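You operate a simulated robot arm through the tools that you are given. There is no shell and no other tool. Be economical: measure what you need, move in short steps, check, and stop when the job is done.

Carry out the task below with a simulated robot arm. There is one attempt and no reset: what you move stays moved.

JOB
Rinse the red mug, tip it out and stand it in the rack.
Fine: turn the tap off after the rinse. Set down upright: what you pick out. What is to be rubbed or washed off counts as gone when no trace of it is left.

The check looks at the end state, three seconds after you hand in, the way a careful person would. Anything else that was tipped, shoved, dropped, spilled or broken makes it a failure.

ROBOT AND FRAMES
A 7-joint arm with a two-finger parallel gripper, fixed in place. Base frame: the origin is at the foot of the arm, x ahead of it, y to its left, z up; the work surface is at about z = 0.9. Units: m, degrees, N and s.
With the tool pointing down near the work surface it reaches from about 0.34 to 0.76 m from the base axis. Its first joint turns from -115.0 to 115.0 degrees. Payload 3.91 kg.
The tool frame sits at the grasp point between the pads (the TCP): z along the fingers, y along the line on which they close. The tips reach 0.03 m beyond it. Largest opening 0.11 m; finger width 0.02, thickness 0.01; the body of the gripper, 0.048 by 0.112 m, starts 0.055 m behind the TCP.
Orientation is that of the tool frame in the base frame, as a unit quaternion [w, x, y, z]. With the fingers straight down and closing along the base's y, the tool's x points along the base's -x, its y along +y and its z along -z.

CONTROLS
- The arm moves only by the tool step_arm. Its argument "plan" is one flat list of numbers, 7 for each row, row after row: the shift along the base's x, y, z in m, then the turn, a rotation vector about the base's x, y, z in degrees, then the closure in counts, from 0 (fully open) to 255 (shut). In form: [x, y, z, wx, wy, wz, gripper, x, y, z, wx, wy, wz, gripper, ...]. A call has 1 to 8 rows; each row shifts and turns the commanded pose from where the row before left it. A row lasts 0.2 s, in which the tool goes at most 0.05 m and 8.6 degrees; a call with a longer step from one row to the next is refused whole, and so is a gripper value outside its range. A pose out of reach is approached as far as the arm can. The call stops where the force on the tool passes 70 N (or 10 N more than at its start, if that is more) or the arm is blocked; 0.2 s more then pass. The fingers move at their own pace (about 0.108 m/s each) and stop on an object; they squeeze with about 27 N. The grip force told is the motor's: it shows also when the fingers shut on nothing. Time passes only in rows, and 0.2 s behind the last, so rows that do not move let the fingers close. The reply holds the time, the measured pose of the TCP, the force on the tool along the base axes, the opening and the grip force, in the units named above and with some noise, with the torque about the TCP (base axes, N m) and any sound that the robot's microphone picked up.
- Cameras (640 x 400 px; columns grow to the right, rows downward): "scene" is fixed at [0.2199, 0.6524, 1.6279]; the picture's right is [-0.96, -0.27, 0.00], its down [-0.25, 0.90, -0.35] and it looks along [0.09, -0.33, -0.94] (base axes); focal length 278 px, centre (320, 200). "wrist" rides on the gripper at [0.072, 0.017, -0.103] in the tool frame; the picture's right is [-0.23, 0.97, 0.00], its down [-0.76, -0.18, -0.62] and it looks along [-0.61, -0.14, 0.78] (tool axes); focal length 222 px, centre (320, 200). There is no depth. A picture from a camera that has moved, and an enlarged one, comes with that camera's place and axes in the base frame and with its lens.
- get_image(camera): a new picture of that camera. No time passes.
- move_column(by): slides the trunk up (or, below 0, down) by that many m; the arm rides with it, the base frame stays. It gives what a move gives, with no picture.
- close_up(camera, box): a new picture of the part [left, top, right, bottom] of that camera's present view, enlarged. No time passes.
- job_done(): hands the job in; it is judged then, once.

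Go step by step. Nothing tells you positions but the pictures and the camera data: compare them with the known pose of the tool, close in by small moves and look again before you grip or let go. The budget is 120 turns and 64 pictures, counting those below and the enlarged ones. Unless the task says otherwise, let go and move clear before handing in, and close with one line.

The tools are called after "Request:" by a JSON object that holds its "method" and its "body". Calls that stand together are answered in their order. step_arm: Moves the arm, as the interface text tells. Its arguments: {"type":"object","properties":{"plan":{"type":"array"}},"required":["plan"]} The other tools are called the same way: move_column (by) slides the trunk up or down; get_image (camera) takes a picture; close_up (camera, box) takes an enlarged picture of a part of a camera's view; job_done () hands the job in.

At the start:

```text
time: 0.0
eef_pos: [0.1256, 0.4508, 1.3209]
tcp_rot: [0.0, 0.0, 1.0, 0.0]
ft_force: [-0.1, 0.2, -0.5]
wrist_torque: [0.02, 0.0, 0.01]
grip_width: 0.1098
finger_force: 0.0
trunk travel left (down, up): [-0.825, 0.165]
```

scene: 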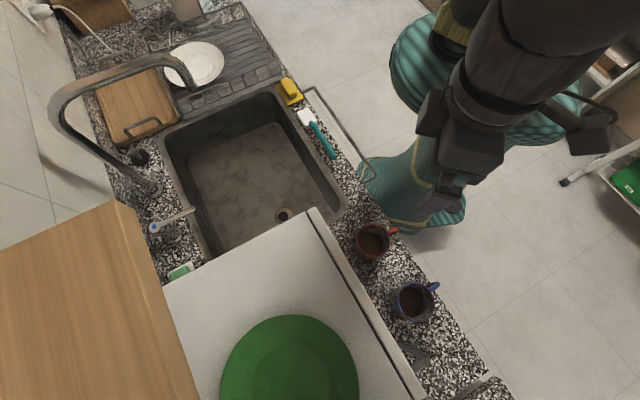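
wrist: 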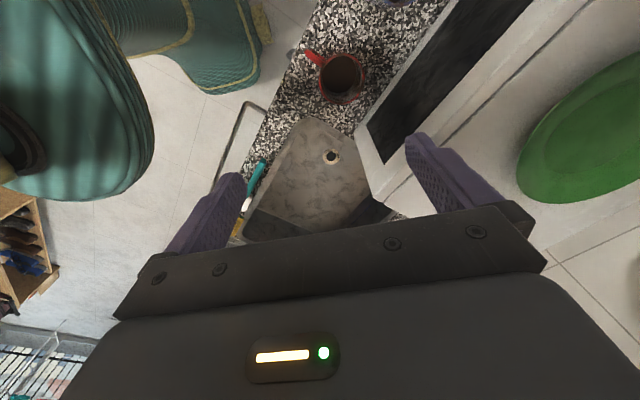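

The red mug stands on the counter at about (0.13, 0.48), with the sink beyond it. I'll look closer at the tap, the rack and the mug.

Request:
{"method": "close_up", "body": {"camera": "scene", "box": [30, 0, 350, 200]}}

Request:
{"method": "close_up", "body": {"camera": "scene", "box": [320, 190, 480, 340]}}

Request:
{"method": "close_up", "body": {"camera": "scene", "box": [100, 150, 260, 290]}}

```text
2.00 times, centred on (190, 100) of scene
camera zoom: at [0.2199, 0.6524, 1.6279], right [-0.96, -0.27, 0.0], down [-0.25, 0.9, -0.35], along [0.09, -0.33, -0.94], focal length 557 px, centre (580, 400)
```

zoom: 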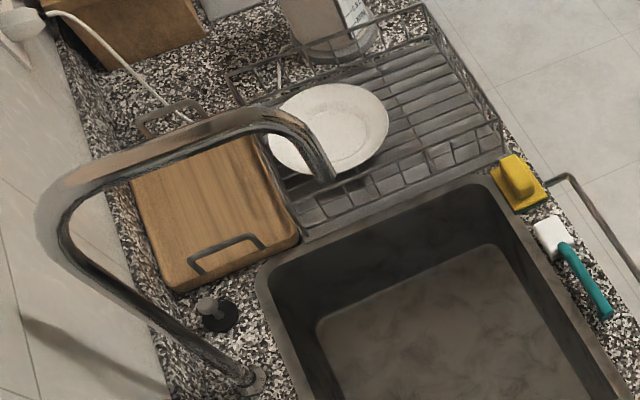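

```text
2.67 times, centred on (400, 265) of scene
camera zoom: at [0.2199, 0.6524, 1.6279], right [-0.96, -0.27, 0.0], down [-0.25, 0.9, -0.35], along [0.09, -0.33, -0.94], focal length 742 px, centre (107, 27)
```

zoom: 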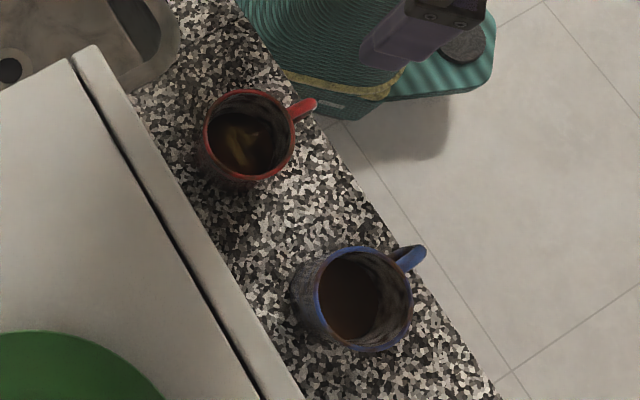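

```text
2.86 times, centred on (180, 220) of scene
camera zoom: at [0.2199, 0.6524, 1.6279], right [-0.96, -0.27, 0.0], down [-0.25, 0.9, -0.35], along [0.09, -0.33, -0.94], focal length 795 px, centre (720, 143)
```

zoom: 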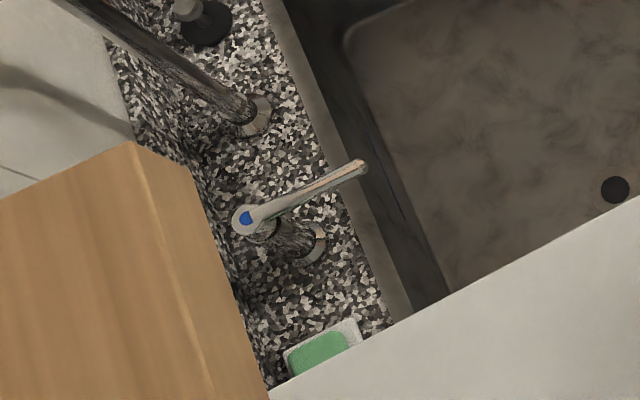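

The counter runs diagonally to the base axes: spout tip near (0.58, 0.33, 1.18), lever tip near (0.55, 0.53, 1.0), and the wire rack past the sink. I'll move the wrist camera over the sink to see the tap and rack.

Request:
{"method": "step_arm", "body": {"plan": [0.034, -0.022, 0.005, 0, 0, 4.4, 0, 0.034, -0.022, 0.005, 0, 0, 4.4, 0, 0.034, -0.022, 0.005, 0, 0, 4.4, 0, 0.034, -0.022, 0.005, 0, 0, 4.4, 0, 0.034, -0.022, 0.005, 0, 0, 4.4, 0, 0.034, -0.022, 0.005, 0, 0, 4.4, 0, 0.034, -0.022, 0.005, 0, 0, 4.4, 0, 0.034, -0.022, 0.005, 0, 0, 4.4, 0]}}

Request:
{"method": "get_image", "body": {"camera": "wrist"}}

Request:
{"method": "get_image", "body": {"camera": "scene"}}

```text
time: 1.8
eef_pos: [0.3978, 0.2749, 1.359]
tcp_rot: [0.0, -0.304, 0.953, 0.0]
ft_force: [0.4, -0.8, -0.3]
wrist_torque: [0.06, -0.02, -0.03]
grip_width: 0.1098
finger_force: 0.1
trunk travel left (down, up): [-0.825, 0.165]
```

```text
58 pictures are left
camera wrist: at [0.328, 0.2468, 1.4633], right [-0.38, 0.93, 0.0], down [0.72, 0.29, 0.62], along [0.58, 0.24, -0.78], focal length 222 px, centre (320, 200)
```

wrist: 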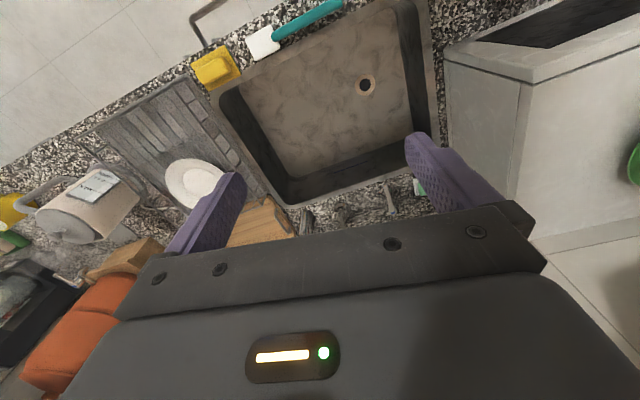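

```text
57 pictures are left
```

scene: 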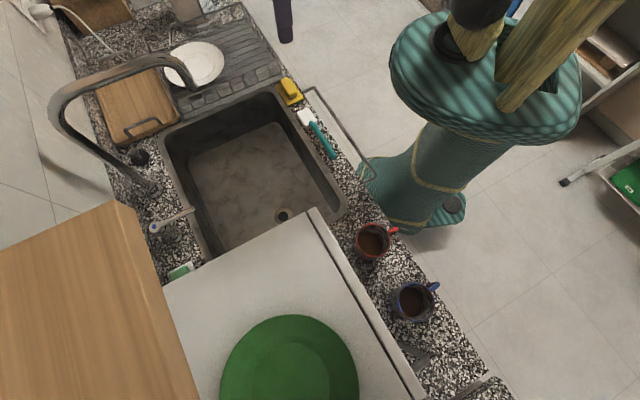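

Request:
{"method": "close_up", "body": {"camera": "wrist", "box": [60, 50, 320, 212]}}

Request:
{"method": "close_up", "body": {"camera": "wrist", "box": [280, 130, 440, 230]}}

```text
2.46 times, centred on (190, 131) of wrist
camera zoom: at [0.328, 0.2468, 1.4633], right [-0.38, 0.93, 0.0], down [0.72, 0.29, 0.62], along [0.58, 0.24, -0.78], focal length 547 px, centre (640, 370)
```

zoom: 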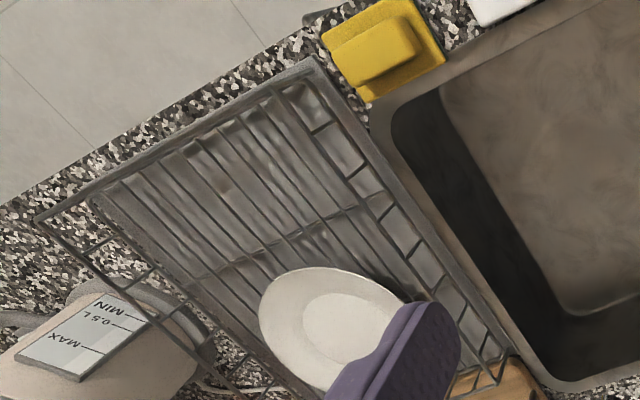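

```text
4.00 times, centred on (360, 180) of wrist
camera zoom: at [0.328, 0.2468, 1.4633], right [-0.38, 0.93, 0.0], down [0.72, 0.29, 0.62], along [0.58, 0.24, -0.78], focal length 888 px, centre (160, 280)
```

zoom: 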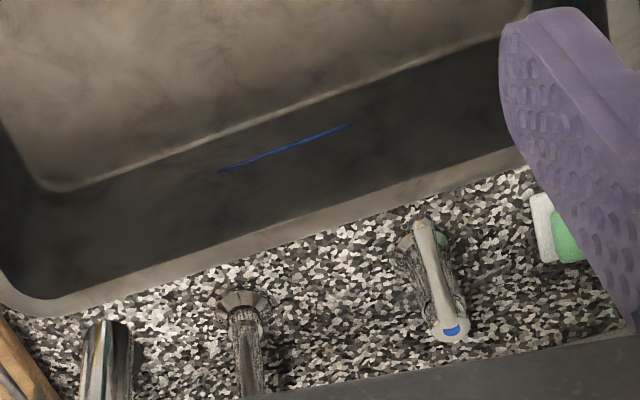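

Spout tip is confirmed near (0.575, 0.33, 1.18) and the lever runs from its pivot (0.63, 0.595, 1.0) to its tip (0.563, 0.528, 1.0). I'll approach the lever with a 45° tilted tool for a close look.

Request:
{"method": "step_arm", "body": {"plan": [0.008, 0.018, -0.035, 4, -4, 1.2, 0, 0.008, 0.018, -0.035, 4, -4, 1.2, 0, 0.008, 0.018, -0.035, 4, -4, 1.2, 0, 0.008, 0.018, -0.035, 4, -4, 1.2, 0, 0.008, 0.018, -0.035, 4, -4, 1.2, 0, 0.008, 0.018, -0.035, 4, -4, 1.2, 0, 0.008, 0.018, -0.035, 4, -4, 1.2, 0, 0.008, 0.018, -0.035, 4, -4, 1.2, 0]}}

Request:
{"method": "get_image", "body": {"camera": "wrist"}}

Request:
{"method": "get_image", "body": {"camera": "scene"}}

```text
time: 3.6
eef_pos: [0.4616, 0.4215, 1.0815]
tcp_rot: [0.34, -0.357, 0.852, 0.177]
ft_force: [1.3, 1.0, 0.9]
wrist_torque: [0.03, -0.02, 0.03]
grip_width: 0.1102
finger_force: 0.1
trunk travel left (down, up): [-0.825, 0.165]
```

```text
54 pictures are left
camera wrist: at [0.3657, 0.3414, 1.1031], right [-0.59, 0.78, 0.22], down [0.24, -0.09, 0.97], along [0.77, 0.62, -0.13], focal length 222 px, centre (320, 200)
```

wrist: 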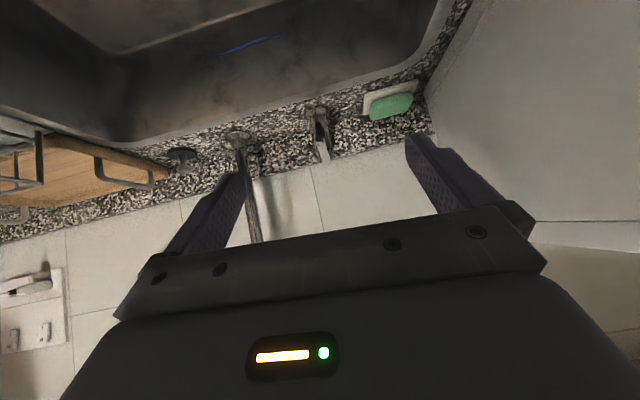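

```text
53 pictures are left
```

scene: 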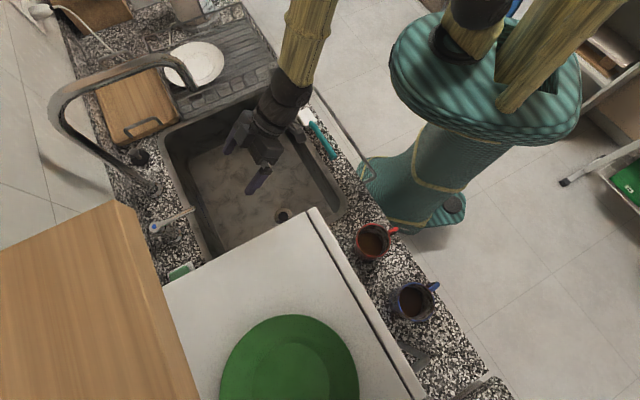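

Request:
{"method": "close_up", "body": {"camera": "wrist", "box": [220, 70, 420, 195]}}

```text
3.20 times, centred on (320, 132) of wrist
camera zoom: at [0.3657, 0.3414, 1.1031], right [-0.59, 0.78, 0.22], down [0.24, -0.09, 0.97], along [0.77, 0.62, -0.13], focal length 711 px, centre (320, 416)
```

zoom: 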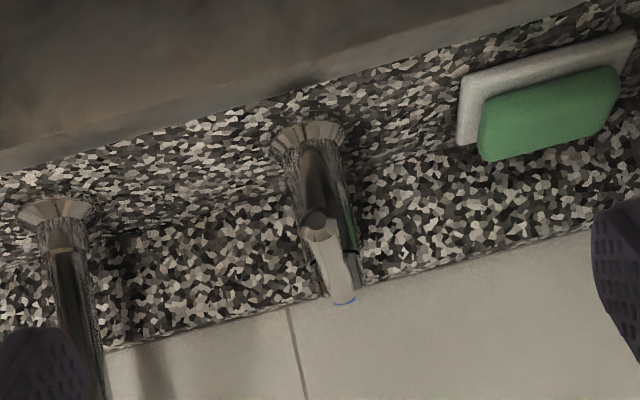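

It's a mixer-style lever. I'll straddle it with open fingers near its tip, checking before I grip.

Request:
{"method": "step_arm", "body": {"plan": [0.025, 0.024, -0.009, 0, 0, 0, 0, 0.025, 0.024, -0.009, 0, 0, 0, 0, 0.025, 0.024, -0.009, 0, 0, 0, 0, 0.012, 0.0145, -0.019, 0, 0, 0, 0, 0.012, 0.0145, -0.019, 0, 0, 0, 0, 0.012, 0.0145, -0.019, 0, 0, 0, 0, 0, 0, 0, 0, 0, 0, 0]}}

Request:
{"method": "get_image", "body": {"camera": "wrist"}}

Request:
{"method": "close_up", "body": {"camera": "scene", "box": [100, 150, 260, 250]}}

```text
time: 5.2
eef_pos: [0.5727, 0.5359, 0.9952]
tcp_rot: [0.341, -0.355, 0.853, 0.177]
ft_force: [0.3, -0.4, 0.2]
wrist_torque: [0.0, 0.02, 0.0]
grip_width: 0.1099
finger_force: 0.0
trunk travel left (down, up): [-0.825, 0.165]
```

```text
51 pictures are left
camera wrist: at [0.4758, 0.4558, 1.018], right [-0.59, 0.78, 0.22], down [0.24, -0.09, 0.97], along [0.77, 0.62, -0.13], focal length 222 px, centre (320, 200)
```

wrist: 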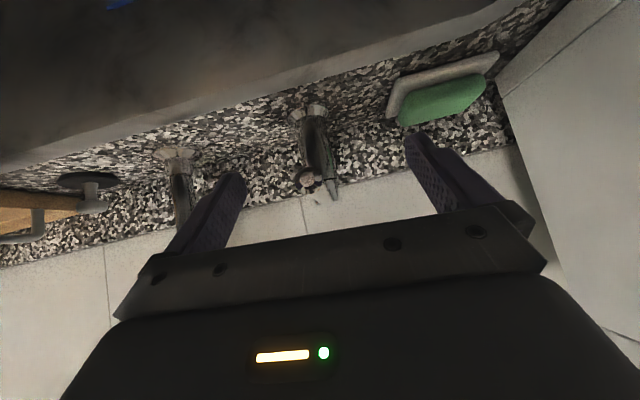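

```text
4.00 times, centred on (180, 200) of scene
camera zoom: at [0.2199, 0.6524, 1.6279], right [-0.96, -0.27, 0.0], down [-0.25, 0.9, -0.35], along [0.09, -0.33, -0.94], focal length 1113 px, centre (880, 200)
```

zoom: 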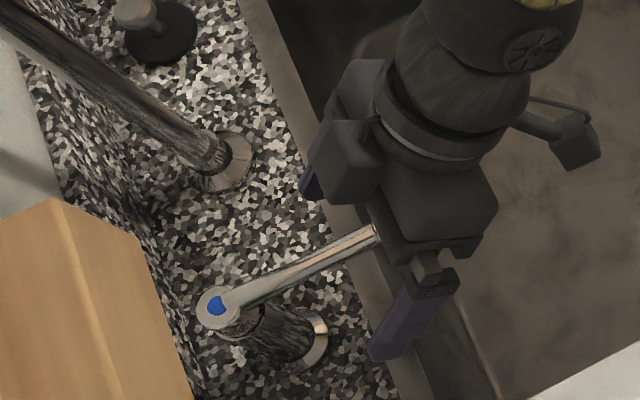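

Request:
{"method": "step_arm", "body": {"plan": [0, 0, 0, 0, 0, 0, 255, 0, 0, 0, 0, 0, 0, 255, 0, 0, 0, 0, 0, 0, 255, 0, 0, 0, 0, 0, 0, 255]}}

```text
time: 6.2
eef_pos: [0.5749, 0.5321, 0.9951]
tcp_rot: [0.342, -0.353, 0.853, 0.175]
ft_force: [9.8, -10.9, 0.2]
wrist_torque: [-0.59, -0.25, -1.94]
grip_width: 0.0146
finger_force: 45.2
trunk travel left (down, up): [-0.825, 0.165]
```

The lever is gripped. I'll lift it gently and feel how it responds.

Request:
{"method": "step_arm", "body": {"plan": [0, 0, 0.008, 0, 0, 0, 255, 0, 0, 0.008, 0, 0, 0, 255, 0, 0, 0.008, 0, 0, 0, 255]}}

Request:
{"method": "get_image", "body": {"camera": "scene"}}

```text
time: 7.0
eef_pos: [0.5763, 0.5354, 1.0149]
tcp_rot: [0.338, -0.355, 0.854, 0.175]
ft_force: [10.7, -12.0, -29.3]
wrist_torque: [-0.59, 0.31, -1.27]
grip_width: 0.0149
finger_force: 45.2
trunk travel left (down, up): [-0.825, 0.165]
```

```text
49 pictures are left
```

scene: 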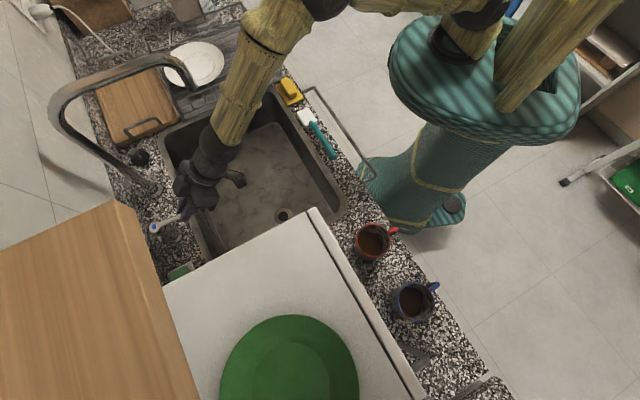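

Lifting meets about 29 N and no water, so the lever seems not to lift. I'll go back down and try turning it sideways.

Request:
{"method": "step_arm", "body": {"plan": [0, 0, -0.012, 0, 0, 0, 255, 0, 0, -0.012, 0, 0, 0, 255, 0.004, -0.004, 0, 0, 0, 0, 255, 0.006, -0.006, 0, 0, 0, 0, 255, 0.006, -0.006, 0, 0, 0, 0, 255]}}

Request:
{"method": "close_up", "body": {"camera": "scene", "box": [100, 150, 260, 250]}}

```text
time: 8.2
eef_pos: [0.5787, 0.5305, 1.0076]
tcp_rot: [0.348, -0.358, 0.846, 0.184]
ft_force: [-21.7, 36.2, 41.2]
wrist_torque: [0.02, 0.58, -0.11]
grip_width: 0.0144
finger_force: 45.1
trunk travel left (down, up): [-0.825, 0.165]
```

```text
4.00 times, centred on (180, 200) of scene
camera zoom: at [0.2199, 0.6524, 1.6279], right [-0.96, -0.27, 0.0], down [-0.25, 0.9, -0.35], along [0.09, -0.33, -0.94], focal length 1113 px, centre (880, 200)
```

zoom: 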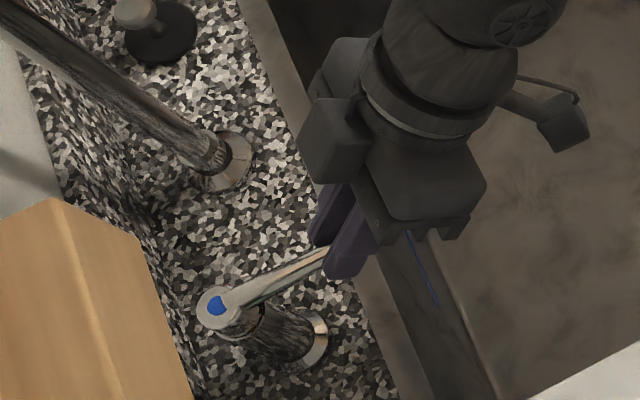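

Sideways is stiff, while the grip point stayed higher after the lift. I'll undo the sideways offset and lift further.

Request:
{"method": "step_arm", "body": {"plan": [-0.008, 0.008, 0.006, 0, 0, 0, 255, -0.006, 0.006, 0.006, 0, 0, 0, 255, 0, 0, 0.008, 0, 0, 0, 255, 0, 0, 0.008, 0, 0, 0, 255, 0, 0, 0.008, 0, 0, 0, 255, 0, 0, 0, 0, 0, 0, 255]}}

Request:
{"method": "get_image", "body": {"camera": "scene"}}

```text
time: 9.6
eef_pos: [0.575, 0.535, 1.039]
tcp_rot: [0.345, -0.355, 0.85, 0.179]
ft_force: [-0.4, 0.1, 1.3]
wrist_torque: [0.0, -0.03, 0.02]
grip_width: 0.0002
finger_force: 37.6
trunk travel left (down, up): [-0.825, 0.165]
```

```text
47 pictures are left
```

scene: 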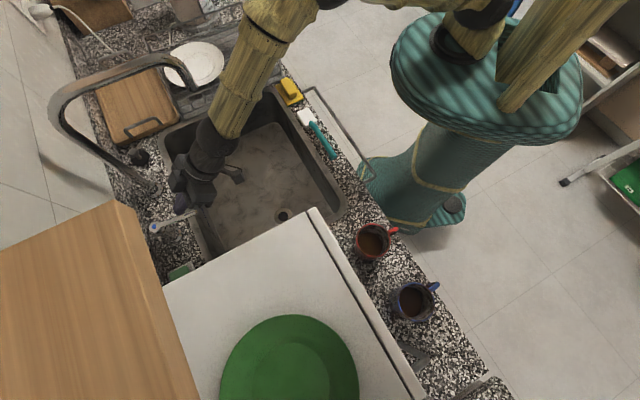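

Request:
{"method": "close_up", "body": {"camera": "wrist", "box": [240, 60, 400, 220]}}

Request:
{"method": "close_up", "body": {"camera": "scene", "box": [120, 180, 220, 250]}}

```text
2.50 times, centred on (320, 140) of wrist
camera zoom: at [0.4785, 0.4539, 1.0595], right [-0.59, 0.78, 0.22], down [0.23, -0.1, 0.97], along [0.77, 0.62, -0.12], focal length 555 px, centre (320, 350)
```

zoom: 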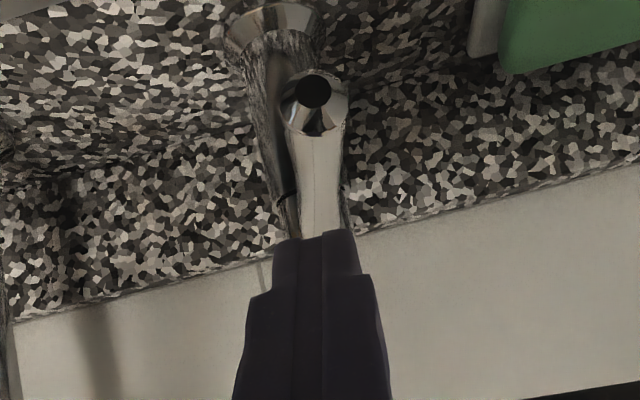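

```text
5.71 times, centred on (170, 215) of scene
camera zoom: at [0.2199, 0.6524, 1.6279], right [-0.96, -0.27, 0.0], down [-0.25, 0.9, -0.35], along [0.09, -0.33, -0.94], focal length 1590 px, centre (1177, 114)
```

zoom: 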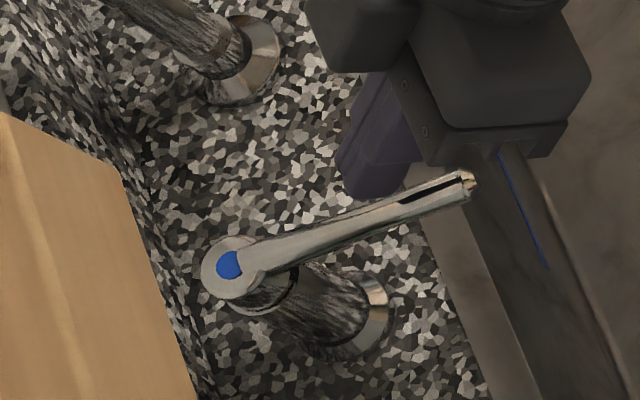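

The lever has shifted a few degrees towards the box side, so it turns about a vertical axis that way. I'll put closed fingers on its sink side and push it round in an arc.

Request:
{"method": "step_arm", "body": {"plan": [0.017, -0.013, 0, 0, 0, 0, 255, 0, 0, -0.02, 0, 0, 0, 255, 0, 0, -0.019, 0, 0, 0, 255, -0.012, 0.014, 0, 0, 0, 0, 255, -0.01, 0.014, 0, 0, 0, 0, 255, -0.007, 0.014, 0, 0, 0, 0, 255, -0.005, 0.014, 0, 0, 0, 0, 255]}}

Request:
{"method": "get_image", "body": {"camera": "scene"}}

```text
time: 11.2
eef_pos: [0.558, 0.5773, 0.9932]
tcp_rot: [0.341, -0.356, 0.852, 0.177]
ft_force: [0.3, -0.7, -1.8]
wrist_torque: [-0.05, 0.0, 0.0]
grip_width: 0.0
finger_force: 37.5
trunk travel left (down, up): [-0.825, 0.165]
```

```text
44 pictures are left
```

scene: 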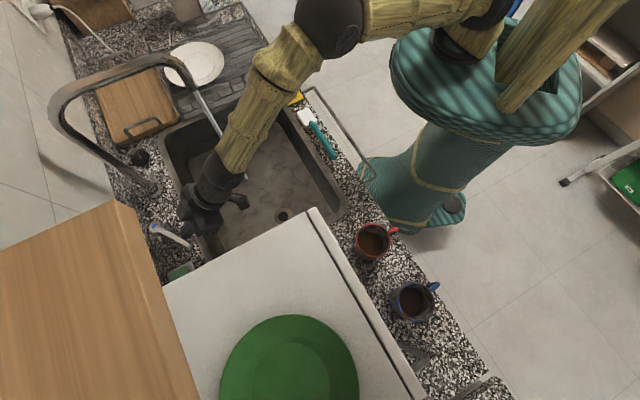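

Water is now running from the spout. I'll leave the lever and go back for the mug, re-orienting the tool on the way.

Request:
{"method": "step_arm", "body": {"plan": [-0.015, -0.02, 0.035, 0, 0, 0, 0, -0.032, -0.032, 0.02, 0, 0, 0, 0, -0.032, -0.032, 0.02, 0, 0, 0, 0, -0.032, -0.032, 0.02, 0, 0, 0, 0, -0.032, -0.032, 0.02, 0, 0, 0, 0, -0.032, -0.032, 0.02, 0, 0, 0, 0, -0.032, -0.032, 0.01, 0, 0, 0, 0, -0.032, -0.03, 0.005, 0, 0, 4, 0]}}

Request:
{"method": "step_arm", "body": {"plan": [-0.036, 0.001, 0, 0, 0, 4, 0, -0.036, 0.001, 0, 0, 0, 4, 0, -0.036, 0.001, 0, 0, 0, 4, 0, -0.036, 0.001, 0, 0, 0, 4, 0, -0.036, 0.001, 0, 4.7, -1.7, 0, 0, -0.036, 0.001, 0, 4.7, -1.7, 0, 0, 0, 0, 0, 4.7, -1.7, 0, 0]}}

Request:
{"method": "get_image", "body": {"camera": "scene"}}

Request:
{"method": "get_image", "body": {"camera": "wrist"}}

```text
time: 13.0
eef_pos: [0.3191, 0.3329, 1.1455]
tcp_rot: [0.335, -0.385, 0.839, 0.189]
ft_force: [-0.3, -0.8, 0.5]
wrist_torque: [-0.02, -0.03, -0.02]
grip_width: 0.11
finger_force: 0.0
trunk travel left (down, up): [-0.825, 0.165]
```

```text
time: 14.6
eef_pos: [0.141, 0.4479, 1.1667]
tcp_rot: [0.399, -0.466, 0.729, 0.304]
ft_force: [1.0, -0.8, 0.1]
wrist_torque: [0.0, -0.01, 0.05]
grip_width: 0.1099
finger_force: 0.1
out of reach, approached as far as the arm can: row 1, 2, 3, 4, 5, 6, 7
trunk travel left (down, up): [-0.825, 0.165]
```

```text
43 pictures are left
```

scene: 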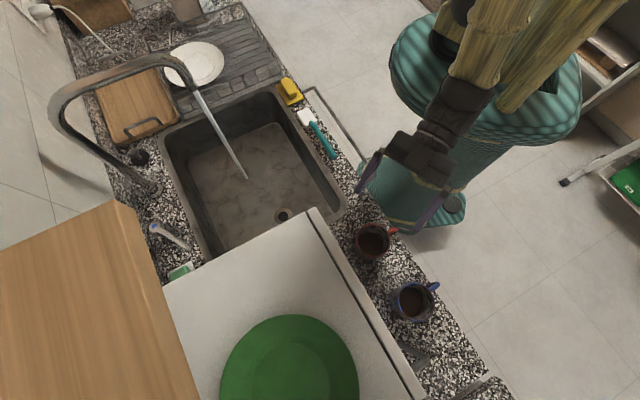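

```text
42 pictures are left
camera wrist: at [0.0776, 0.3383, 1.1569], right [-0.84, 0.47, 0.27], down [0.17, -0.24, 0.96], along [0.51, 0.85, 0.12], focal length 222 px, centre (320, 200)
```

wrist: 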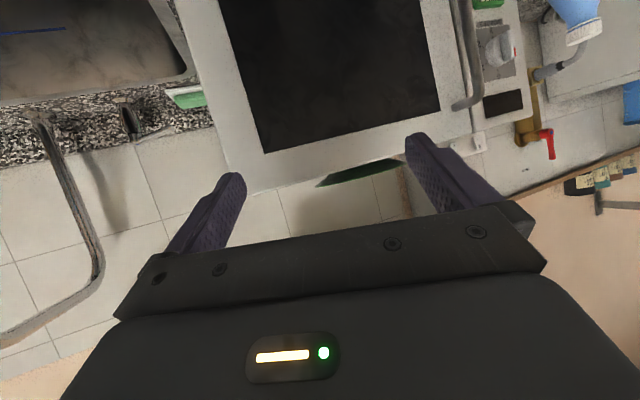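

The arm was folded too tight for that pose. I'll raise the trunk and see whether the pose becomes reachable.

Request:
{"method": "move_column", "body": {"by": 0.16}}

Request:
{"method": "step_arm", "body": {"plan": [0, 0, -0.03, 0, 0, 0, 0, 0, 0, -0.03, 0, 0, 0, 0, 0, 0, -0.03, 0, 0, 0, 0, 0, 0, -0.03, 0, 0, 0, 0, 0, 0, -0.03, 0, 0, 0, 0]}}

```text
time: 16.4
eef_pos: [0.1415, 0.4479, 1.3268]
tcp_rot: [0.397, -0.467, 0.73, 0.303]
ft_force: [-0.6, 1.3, -0.3]
wrist_torque: [0.02, -0.01, -0.03]
grip_width: 0.11
finger_force: 0.1
trunk travel left (down, up): [-0.985, 0.005]
```

```text
time: 17.6
eef_pos: [0.1401, 0.4494, 1.1755]
tcp_rot: [0.398, -0.467, 0.729, 0.303]
ft_force: [0.1, -0.8, -0.1]
wrist_torque: [0.01, -0.01, 0.0]
grip_width: 0.1099
finger_force: 0.1
trunk travel left (down, up): [-0.985, 0.005]
```

Request:
{"method": "step_arm", "body": {"plan": [-0.011, -0.018, -0.03, 0, 0, 0, 0, -0.011, -0.018, -0.03, 0, 0, 0, 0, -0.011, -0.018, -0.03, 0, 0, 0, 0, 0, 0, -0.025, 0, 0, 0, 0, 0, 0, -0.025, 0, 0, 0, 0]}}

Request:
{"method": "get_image", "body": {"camera": "scene"}}

Request:
{"method": "get_image", "body": {"camera": "wrist"}}

```text
time: 18.8
eef_pos: [0.1055, 0.393, 1.0372]
tcp_rot: [0.399, -0.466, 0.729, 0.304]
ft_force: [-0.1, 0.4, -0.5]
wrist_torque: [0.0, -0.01, 0.01]
grip_width: 0.1101
finger_force: 0.1
trunk travel left (down, up): [-0.985, 0.005]
```

```text
41 pictures are left
```

scene: 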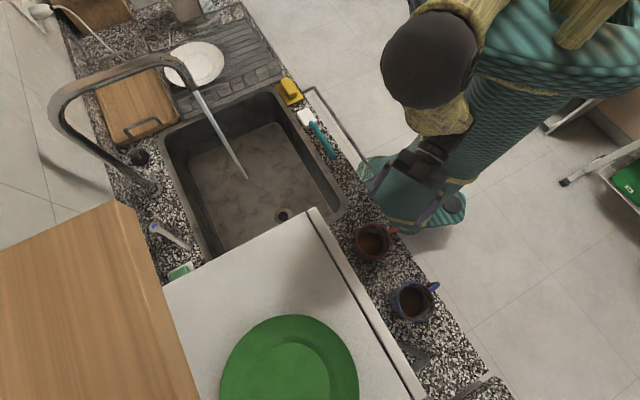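

```text
40 pictures are left
camera wrist: at [0.0421, 0.2837, 1.0271], right [-0.84, 0.47, 0.27], down [0.17, -0.24, 0.96], along [0.51, 0.85, 0.12], focal length 222 px, centre (320, 200)
```

wrist: 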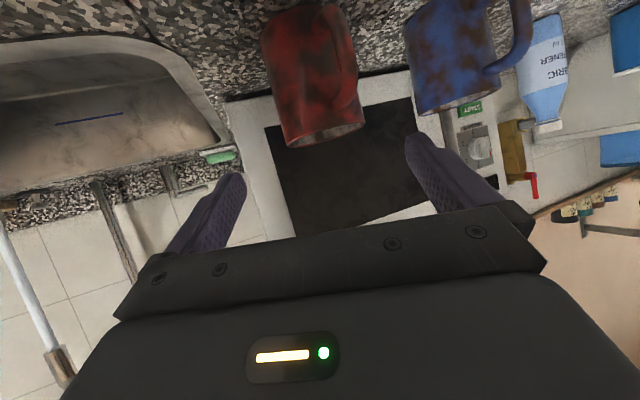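

Request:
{"method": "close_up", "body": {"camera": "wrist", "box": [230, 0, 550, 160]}}

```text
2.00 times, centred on (390, 80) of wrist
camera zoom: at [0.0421, 0.2837, 1.0271], right [-0.84, 0.47, 0.27], down [0.17, -0.24, 0.96], along [0.51, 0.85, 0.12], focal length 444 px, centre (180, 440)
```

zoom: 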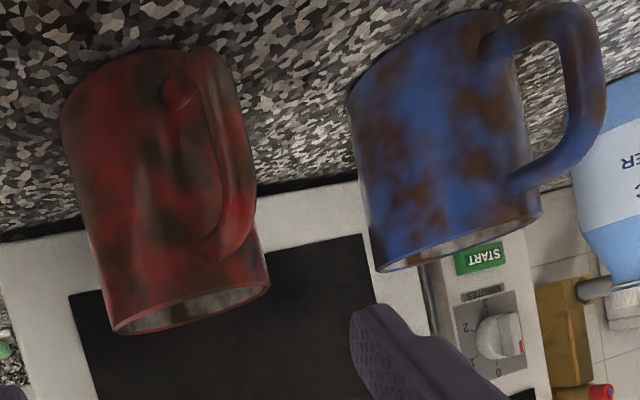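

The mug's rim centre is at (0.137, 0.489, 0.99), between the finger planes, with the handle towards the palm. Both mugs are stained on the outside too, so the outside needs rinsing as well. I'll slide in.

Request:
{"method": "step_arm", "body": {"plan": [-0.0035, 0.0005, -0.017, 0, 0, 0, 0, 0, 0, -0.017, 0, 0, 0, 0, 0.0075, 0.0204, -0.0125, 0, 0, 0, 0, 0.0075, 0.0204, -0.0125, 0, 0, 0, 0, 0.0075, 0.0204, -0.0125, 0, 0, 0, 0, 0.0075, 0.0204, -0.0125, 0, 0, 0, 0]}}

Request:
{"method": "get_image", "body": {"camera": "wrist"}}

Request:
{"method": "close_up", "body": {"camera": "scene", "box": [320, 180, 480, 280]}}

```text
time: 20.2
eef_pos: [0.1346, 0.4744, 0.9545]
tcp_rot: [0.398, -0.466, 0.729, 0.304]
ft_force: [-0.3, -1.4, 3.4]
wrist_torque: [-0.07, 0.08, 0.07]
grip_width: 0.1101
finger_force: 0.0
trunk travel left (down, up): [-0.985, 0.005]
```

```text
38 pictures are left
camera wrist: at [0.0702, 0.3648, 0.944], right [-0.84, 0.47, 0.27], down [0.17, -0.24, 0.96], along [0.51, 0.85, 0.12], focal length 222 px, centre (320, 200)
```

wrist: 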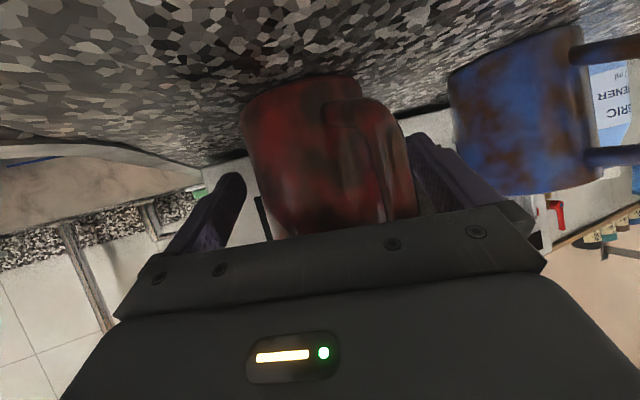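

```text
4.00 times, centred on (400, 230) of scene
camera zoom: at [0.2199, 0.6524, 1.6279], right [-0.96, -0.27, 0.0], down [-0.25, 0.9, -0.35], along [0.09, -0.33, -0.94], focal length 1113 px, centre (0, 80)
```

zoom: 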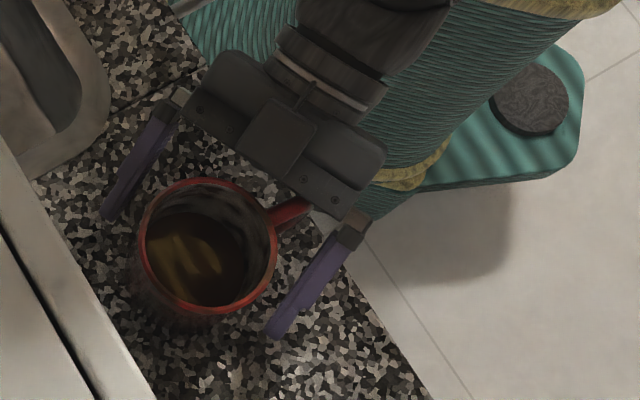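

The handle is close to one finger. I'll yaw the tool about 10° round the mug and back off a few mm, then close.

Request:
{"method": "step_arm", "body": {"plan": [-0.004, -0.003, 0.001, 0, 0, -5, 0, -0.004, -0.001, 0.001, 0, 0, -5, 0, 0, 0, 0, 0, 0, 0, 0]}}

Request:
{"method": "close_up", "body": {"camera": "scene", "box": [320, 180, 480, 280]}}

```text
time: 21.0
eef_pos: [0.1267, 0.471, 0.9546]
tcp_rot: [0.423, -0.402, 0.767, 0.269]
ft_force: [-0.1, 0.1, -0.3]
wrist_torque: [-0.03, 0.02, 0.01]
grip_width: 0.11
finger_force: 0.0
trunk travel left (down, up): [-0.985, 0.005]
```

```text
4.00 times, centred on (400, 230) of scene
camera zoom: at [0.2199, 0.6524, 1.6279], right [-0.96, -0.27, 0.0], down [-0.25, 0.9, -0.35], along [0.09, -0.33, -0.94], focal length 1113 px, centre (0, 80)
```

zoom: 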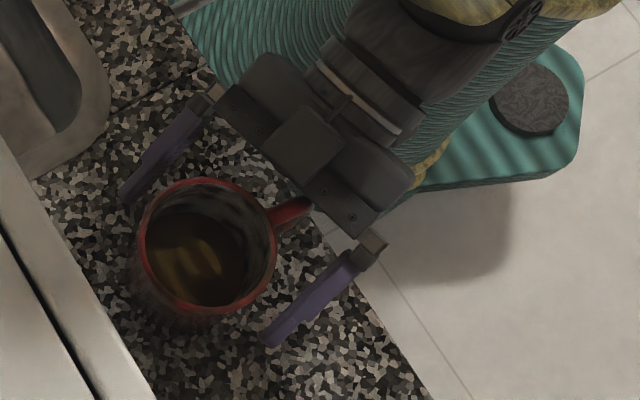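

Request:
{"method": "step_arm", "body": {"plan": [0.0035, 0.006, 0, 0, 0, 0, 0, 0, 0, 0, 0, 0, 0, 150, 0, 0, 0, 0, 0, 0, 255, 0, 0, 0, 0, 0, 0, 255, 0, 0, 0, 0, 0, 0, 255]}}

Request:
{"method": "close_up", "body": {"camera": "scene", "box": [320, 180, 480, 280]}}

```text
time: 22.2
eef_pos: [0.1306, 0.478, 0.956]
tcp_rot: [0.423, -0.402, 0.767, 0.268]
ft_force: [2.0, -1.3, 2.4]
wrist_torque: [-0.14, -0.32, -0.06]
grip_width: 0.0789
finger_force: 27.0
trunk travel left (down, up): [-0.985, 0.005]
```

```text
4.00 times, centred on (400, 230) of scene
camera zoom: at [0.2199, 0.6524, 1.6279], right [-0.96, -0.27, 0.0], down [-0.25, 0.9, -0.35], along [0.09, -0.33, -0.94], focal length 1113 px, centre (0, 80)
```

zoom: 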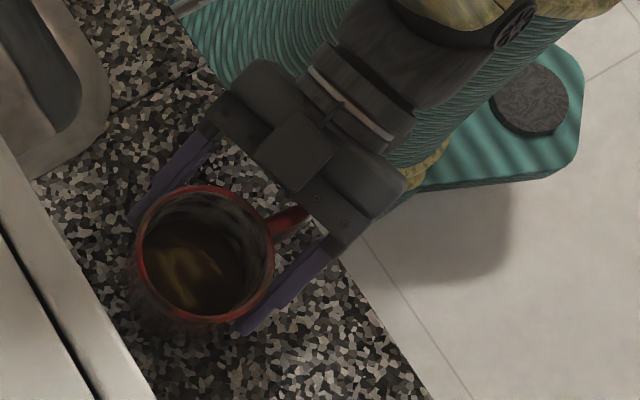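

The mug is gripped (0.079 m). I'll lift straight up, keeping it level.

Request:
{"method": "step_arm", "body": {"plan": [0, 0, 0.01, 0, 0, 0, 255, 0, 0, 0.02, 0, 0, 0, 255, 0, 0, 0.025, 0, 0, 0, 255, 0, 0, 0.025, 0, 0, 0, 255, 0, 0, 0.025, 0, 0, 0, 255, 0, 0, 0.01, 0, 0, 0, 255]}}

Request:
{"method": "get_image", "body": {"camera": "scene"}}

```text
time: 23.6
eef_pos: [0.1301, 0.4776, 1.0694]
tcp_rot: [0.423, -0.402, 0.767, 0.268]
ft_force: [0.8, 0.1, -4.1]
wrist_torque: [-0.08, 0.04, -0.01]
grip_width: 0.0781
finger_force: 27.0
trunk travel left (down, up): [-0.985, 0.005]
```

```text
34 pictures are left
```

scene: 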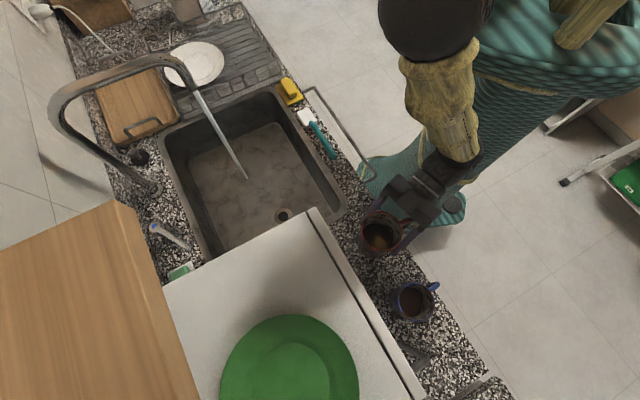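

Request:
{"method": "step_arm", "body": {"plan": [0.012, -0.012, 0, 0, 0, -1, 255, 0.018, -0.018, 0, 0, 0, -2, 255, 0.018, -0.018, 0, 0, 0, -2, 255, 0.019, -0.019, 0, 0, 0, -2, 255, 0.019, -0.019, 0, 0, 0, -2, 255, 0.019, -0.019, 0, 0, 0, -2, 255, 0.018, -0.018, 0, 0, 0, -2, 255, 0.018, -0.018, 0, 0, 0, -2, 255]}}

Request:
{"method": "step_arm", "body": {"plan": [0.023, 0.004, 0, 0, 0, 0, 255, 0.023, 0.004, 0, 0, 0, 0, 255, 0.023, 0.004, 0, 0, 0, 0, 255, 0.023, 0.004, 0, 0, 0, 0, 255, 0.023, 0.004, 0, 0, 0, 0, 255, 0.023, 0.004, 0, 0, 0, 0, 255, 0.016, 0.004, 0, 0, 0, 0, 255, 0.01, 0, 0, 0, 0, 0, 255]}}

Request:
{"method": "get_image", "body": {"camera": "scene"}}

```text
time: 25.4
eef_pos: [0.2724, 0.3363, 1.0702]
tcp_rot: [0.455, -0.297, 0.813, 0.21]
ft_force: [0.0, -0.1, -2.8]
wrist_torque: [-0.04, 0.05, 0.01]
grip_width: 0.0777
finger_force: 26.5
trunk travel left (down, up): [-0.985, 0.005]
```

```text
time: 27.2
eef_pos: [0.4334, 0.3636, 1.0703]
tcp_rot: [0.453, -0.299, 0.813, 0.211]
ft_force: [0.0, 0.2, -4.4]
wrist_torque: [-0.03, 0.05, -0.04]
grip_width: 0.0774
finger_force: 27.2
trunk travel left (down, up): [-0.985, 0.005]
```

```text
33 pictures are left
```

scene: 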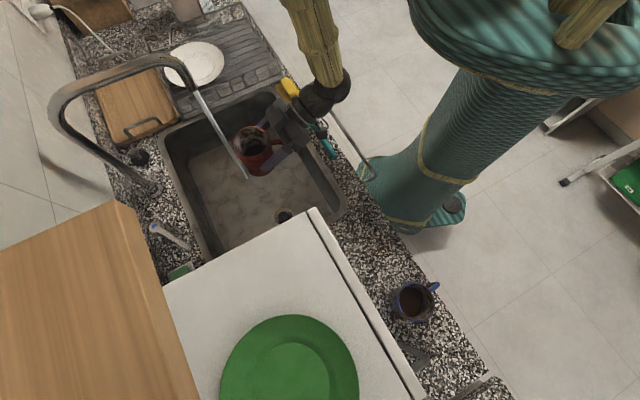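

The mug is over the sink and clear of the stream. I'll roll it about the tool axis to tip out the old contents.

Request:
{"method": "step_arm", "body": {"plan": [0, 0, 0, 4.88, 4.91, -4.0, 255, 0, 0, 0, 4.88, 4.91, -4.0, 255, 0, 0, 0, 4.88, 4.91, -4.0, 255, 0, 0, 0, 4.88, 4.91, -4.0, 255, 0, 0, 0, 4.88, 4.91, -4.0, 255, 0, 0, 0, 4.88, 4.91, -4.0, 255, 0, 0, 0, 4.88, 4.91, -4.0, 255, 0, 0, 0, 4.88, 4.91, -4.0, 255]}}

Request:
{"method": "step_arm", "body": {"plan": [0, 0, 0, 4.88, 4.91, -4.0, 255, 0, 0, 0, 4.88, 4.91, -4.0, 255, 0, 0, 0, 4.88, 4.91, -4.0, 255, 0, 0, 0, 4.88, 4.91, -4.0, 255, 0, 0, 0, 4.88, 4.91, -4.0, 255, 0, 0, 0, 4.88, 4.91, -4.0, 255, 0, 0, 0, 4.88, 4.91, -4.0, 255, 0, 0, 0, 4.88, 4.91, -4.0, 255]}}

Request:
{"method": "get_image", "body": {"camera": "scene"}}

```text
time: 29.0
eef_pos: [0.4355, 0.3647, 1.0699]
tcp_rot: [0.272, 0.179, 0.848, 0.418]
ft_force: [-0.1, 0.7, -4.4]
wrist_torque: [-0.05, 0.06, 0.01]
grip_width: 0.0778
finger_force: 27.2
trunk travel left (down, up): [-0.985, 0.005]
```

```text
time: 30.8
eef_pos: [0.4342, 0.3638, 1.0719]
tcp_rot: [0.009, 0.6, 0.625, 0.499]
ft_force: [0.3, 1.4, -2.8]
wrist_torque: [-0.04, 0.05, -0.01]
grip_width: 0.0776
finger_force: 27.1
trunk travel left (down, up): [-0.985, 0.005]
```

```text
32 pictures are left
```

scene: 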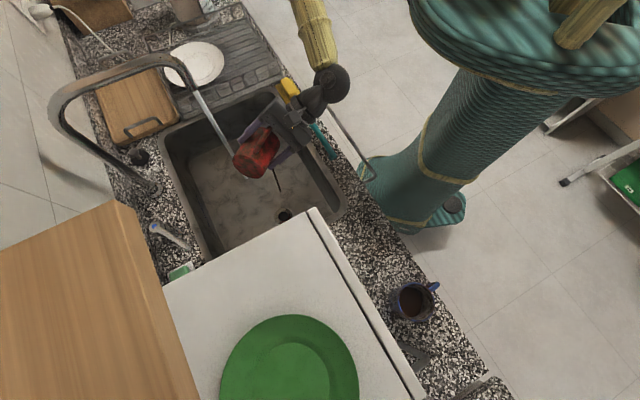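

Coffee is pouring out. I'll tip further to drain it completely.

Request:
{"method": "step_arm", "body": {"plan": [0, 0, 0.01, 5.3, -5.3, 0, 255, 0, 0, 0.01, 5.3, -5.3, 0, 255, 0, 0, 0.01, 5.3, -5.3, 0, 255, 0, 0, 0.01, 5.3, -5.3, 0, 255, 0, 0, 0, 5.3, 5.3, 0, 255, 0, 0, 0, 5.3, 5.3, 0, 255, 0, 0, 0, 5.3, 5.3, 0, 255, 0, 0, 0, 5.3, 5.3, 0, 255]}}

Request:
{"method": "get_image", "body": {"camera": "scene"}}

Request:
{"method": "get_image", "body": {"camera": "wrist"}}

```text
time: 32.6
eef_pos: [0.4464, 0.3673, 1.1272]
tcp_rot: [-0.162, 0.583, 0.381, 0.699]
ft_force: [0.3, -0.3, -2.0]
wrist_torque: [-0.02, 0.02, -0.02]
grip_width: 0.0776
finger_force: 27.1
trunk travel left (down, up): [-0.985, 0.005]
```

```text
31 pictures are left
```

scene: 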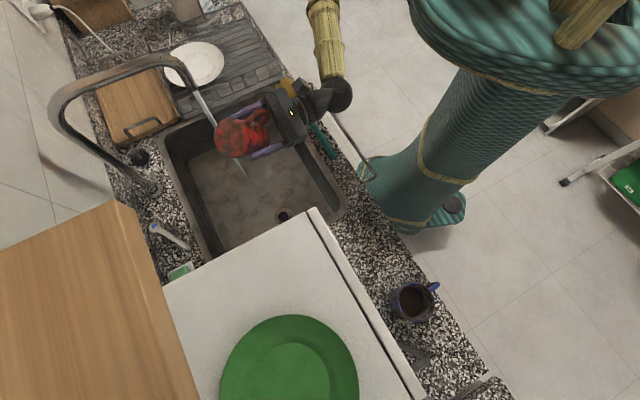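

```text
30 pictures are left
camera wrist: at [0.3665, 0.2981, 1.1981], right [0.71, -0.69, 0.12], down [-0.35, -0.5, -0.79], along [0.61, 0.53, -0.59], focal length 222 px, centre (320, 200)
```

wrist: 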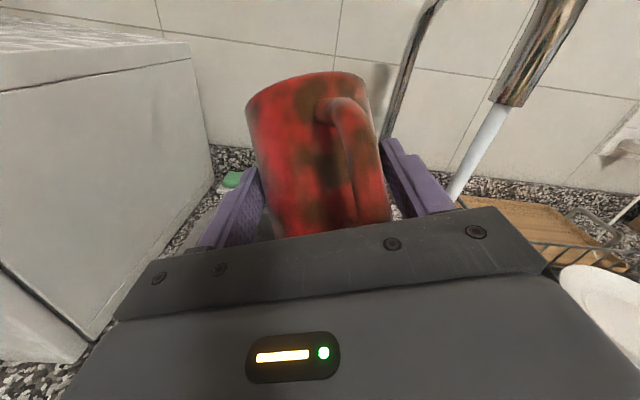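

The mug is drained. Now I'll bring it inverted under the stream (at about 0.574, 0.328) to rinse its outside, and see what that does to the stains.

Request:
{"method": "step_arm", "body": {"plan": [0, 0, -0.03, 0, 0, 0, 255, 0.028, -0.02, -0.02, 0, 0, 0, 255, 0.028, -0.02, 0, 0, 0, 0, 255, 0.028, -0.02, 0, 0, 0, 0, 255, 0.028, -0.021, 0, 0, 0, 0, 255, 0, 0, 0, 0, 0, 0, 255, 0, 0, 0, 0, 0, 0, 255]}}

Request:
{"method": "get_image", "body": {"camera": "wrist"}}

Request:
{"method": "close_up", "body": {"camera": "scene", "box": [130, 50, 370, 200]}}

```text
time: 33.9
eef_pos: [0.5196, 0.3492, 1.0808]
tcp_rot: [-0.204, 0.559, 0.419, 0.686]
ft_force: [0.2, 0.0, -3.0]
wrist_torque: [-0.08, 0.03, 0.03]
grip_width: 0.0776
finger_force: 27.2
trunk travel left (down, up): [-0.985, 0.005]
stopped in row 6: the arm was blocked; the commanded pose is now the measured one
```

```text
29 pictures are left
camera wrist: at [0.45, 0.27, 1.1537], right [0.8, -0.59, 0.13], down [-0.28, -0.54, -0.79], along [0.54, 0.59, -0.6], focal length 222 px, centre (320, 200)
```

wrist: 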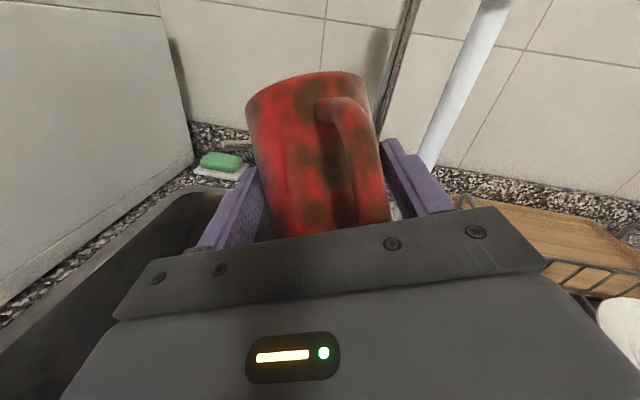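

```text
2.67 times, centred on (250, 125) of scene
camera zoom: at [0.2199, 0.6524, 1.6279], right [-0.96, -0.27, 0.0], down [-0.25, 0.9, -0.35], along [0.09, -0.33, -0.94], focal length 742 px, centre (507, 400)
```

zoom: 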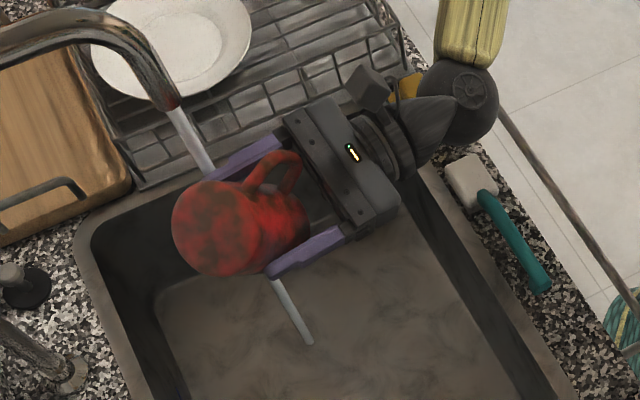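

The arm was blocked, probably at a joint limit from the yaw. I'll yaw the tool nearer to radial and try again.

Request:
{"method": "step_arm", "body": {"plan": [0, 0, 0, 0, 0, -6, 255, 0, 0, 0, 0, 0, -6, 255, 0, 0, 0, 0, 0, -6, 255, 0.01, -0.015, 0, 0, 0, -3, 255, 0.01, -0.015, 0, 0, 0, 0, 255, 0.01, -0.015, 0, 0, 0, 0, 255]}}

Request:
{"method": "get_image", "body": {"camera": "wrist"}}

Request:
{"method": "close_up", "body": {"camera": "scene", "box": [130, 50, 370, 200]}}

```text
time: 35.5
eef_pos: [0.5576, 0.3319, 1.1226]
tcp_rot: [-0.076, 0.579, 0.343, 0.736]
ft_force: [0.1, -0.3, -3.1]
wrist_torque: [-0.03, 0.04, 0.02]
grip_width: 0.0777
finger_force: 27.1
trunk travel left (down, up): [-0.985, 0.005]
stopped in row 6: the arm was blocked; the commanded pose is now the measured one
```

```text
27 pictures are left
camera wrist: at [0.4603, 0.278, 1.1852], right [0.57, -0.8, 0.2], down [-0.35, -0.45, -0.82], along [0.74, 0.4, -0.53], focal length 222 px, centre (320, 200)
```

wrist: 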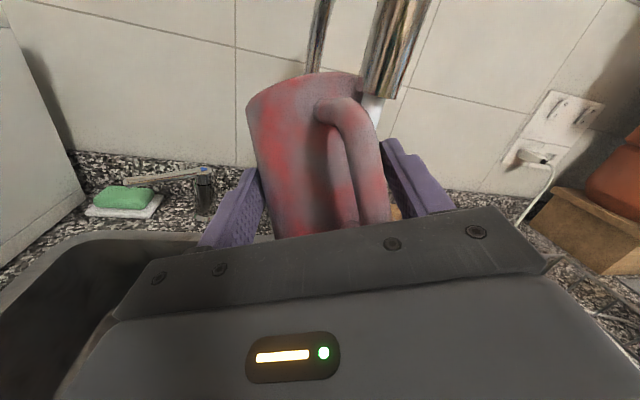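

```text
2.67 times, centred on (250, 125) of scene
camera zoom: at [0.2199, 0.6524, 1.6279], right [-0.96, -0.27, 0.0], down [-0.25, 0.9, -0.35], along [0.09, -0.33, -0.94], focal length 742 px, centre (507, 400)
```

zoom: 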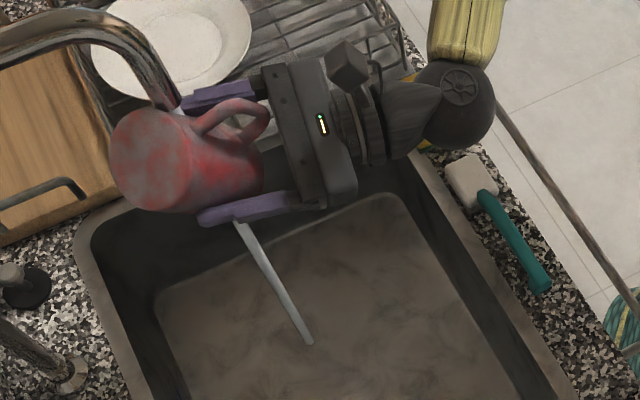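

The stream is washing the stains off. The mug drifted up close to the spout, so I'll lower it and stay under the water.

Request:
{"method": "step_arm", "body": {"plan": [0, 0, -0.015, 0, 0, 0, 255, 0, 0, -0.015, 0, 0, 0, 255, 0, 0, -0.015, 0, 0, 0, 255, 0, 0, 0, 0, 0, 0, 255, 0, 0, 0, 0, 0, 0, 255, 0, 0, 0, 0, 0, 0, 255]}}

Request:
{"method": "get_image", "body": {"camera": "wrist"}}

```text
time: 37.1
eef_pos: [0.5764, 0.3256, 1.1027]
tcp_rot: [-0.06, 0.555, 0.355, 0.75]
ft_force: [-0.1, -0.5, -2.7]
wrist_torque: [-0.04, 0.05, 0.03]
grip_width: 0.0773
finger_force: 27.0
trunk travel left (down, up): [-0.985, 0.005]
stopped in row 6: the arm was blocked; the commanded pose is now the measured one
```

```text
25 pictures are left
camera wrist: at [0.4766, 0.2737, 1.1599], right [0.56, -0.79, 0.25], down [-0.29, -0.47, -0.83], along [0.78, 0.39, -0.49], focal length 222 px, centre (320, 200)
```

wrist: 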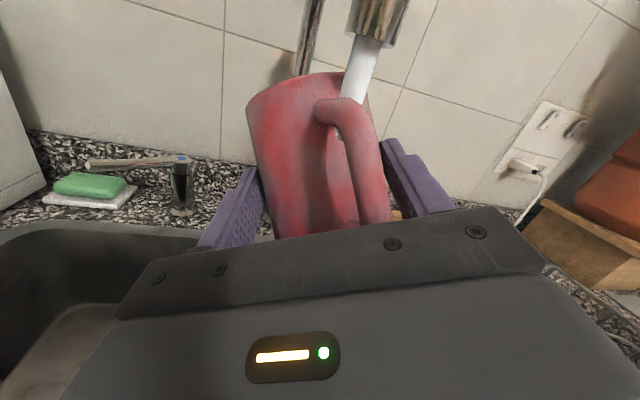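

Request:
{"method": "step_arm", "body": {"plan": [0, 0, 0, 0, 0, 0, 255, 0, 0, 0, 0, 0, 0, 255, 0, 0, 0, 0, 0, 0, 255, -0.01, -0.005, 0, 0, 0, 0, 255, -0.01, -0.005, 0, 0, 0, 0, 255, 0, 0, 0, 0, 0, 0, 255, 0, 0, 0, 0, 0, 0, 255, 0, 0, 0, 0, 0, 0, 255]}}

Request:
{"method": "get_image", "body": {"camera": "wrist"}}

Request:
{"method": "close_up", "body": {"camera": "scene", "box": [130, 50, 370, 200]}}

```text
time: 38.9
eef_pos: [0.5583, 0.3174, 1.107]
tcp_rot: [-0.059, 0.551, 0.357, 0.752]
ft_force: [-0.2, -0.1, -2.9]
wrist_torque: [-0.06, 0.07, 0.0]
grip_width: 0.0775
finger_force: 26.8
trunk travel left (down, up): [-0.985, 0.005]
```

```text
24 pictures are left
camera wrist: at [0.4578, 0.2646, 1.1627], right [0.56, -0.79, 0.26], down [-0.28, -0.48, -0.83], along [0.78, 0.39, -0.49], focal length 222 px, centre (320, 200)
```

wrist: 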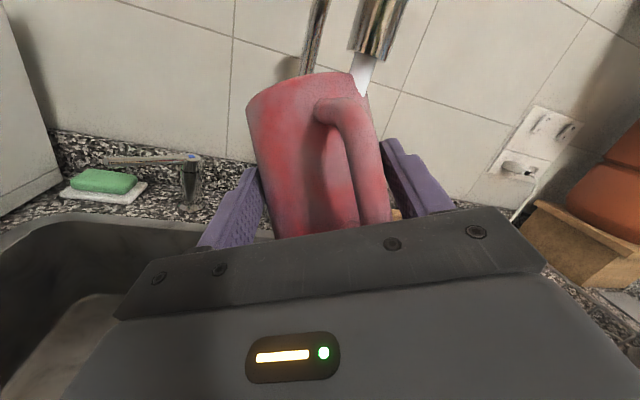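

```text
2.67 times, centred on (250, 125) of scene
camera zoom: at [0.2199, 0.6524, 1.6279], right [-0.96, -0.27, 0.0], down [-0.25, 0.9, -0.35], along [0.09, -0.33, -0.94], focal length 742 px, centre (507, 400)
```

zoom: 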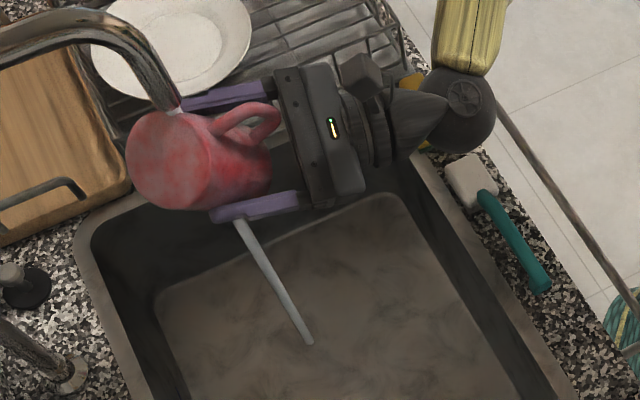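

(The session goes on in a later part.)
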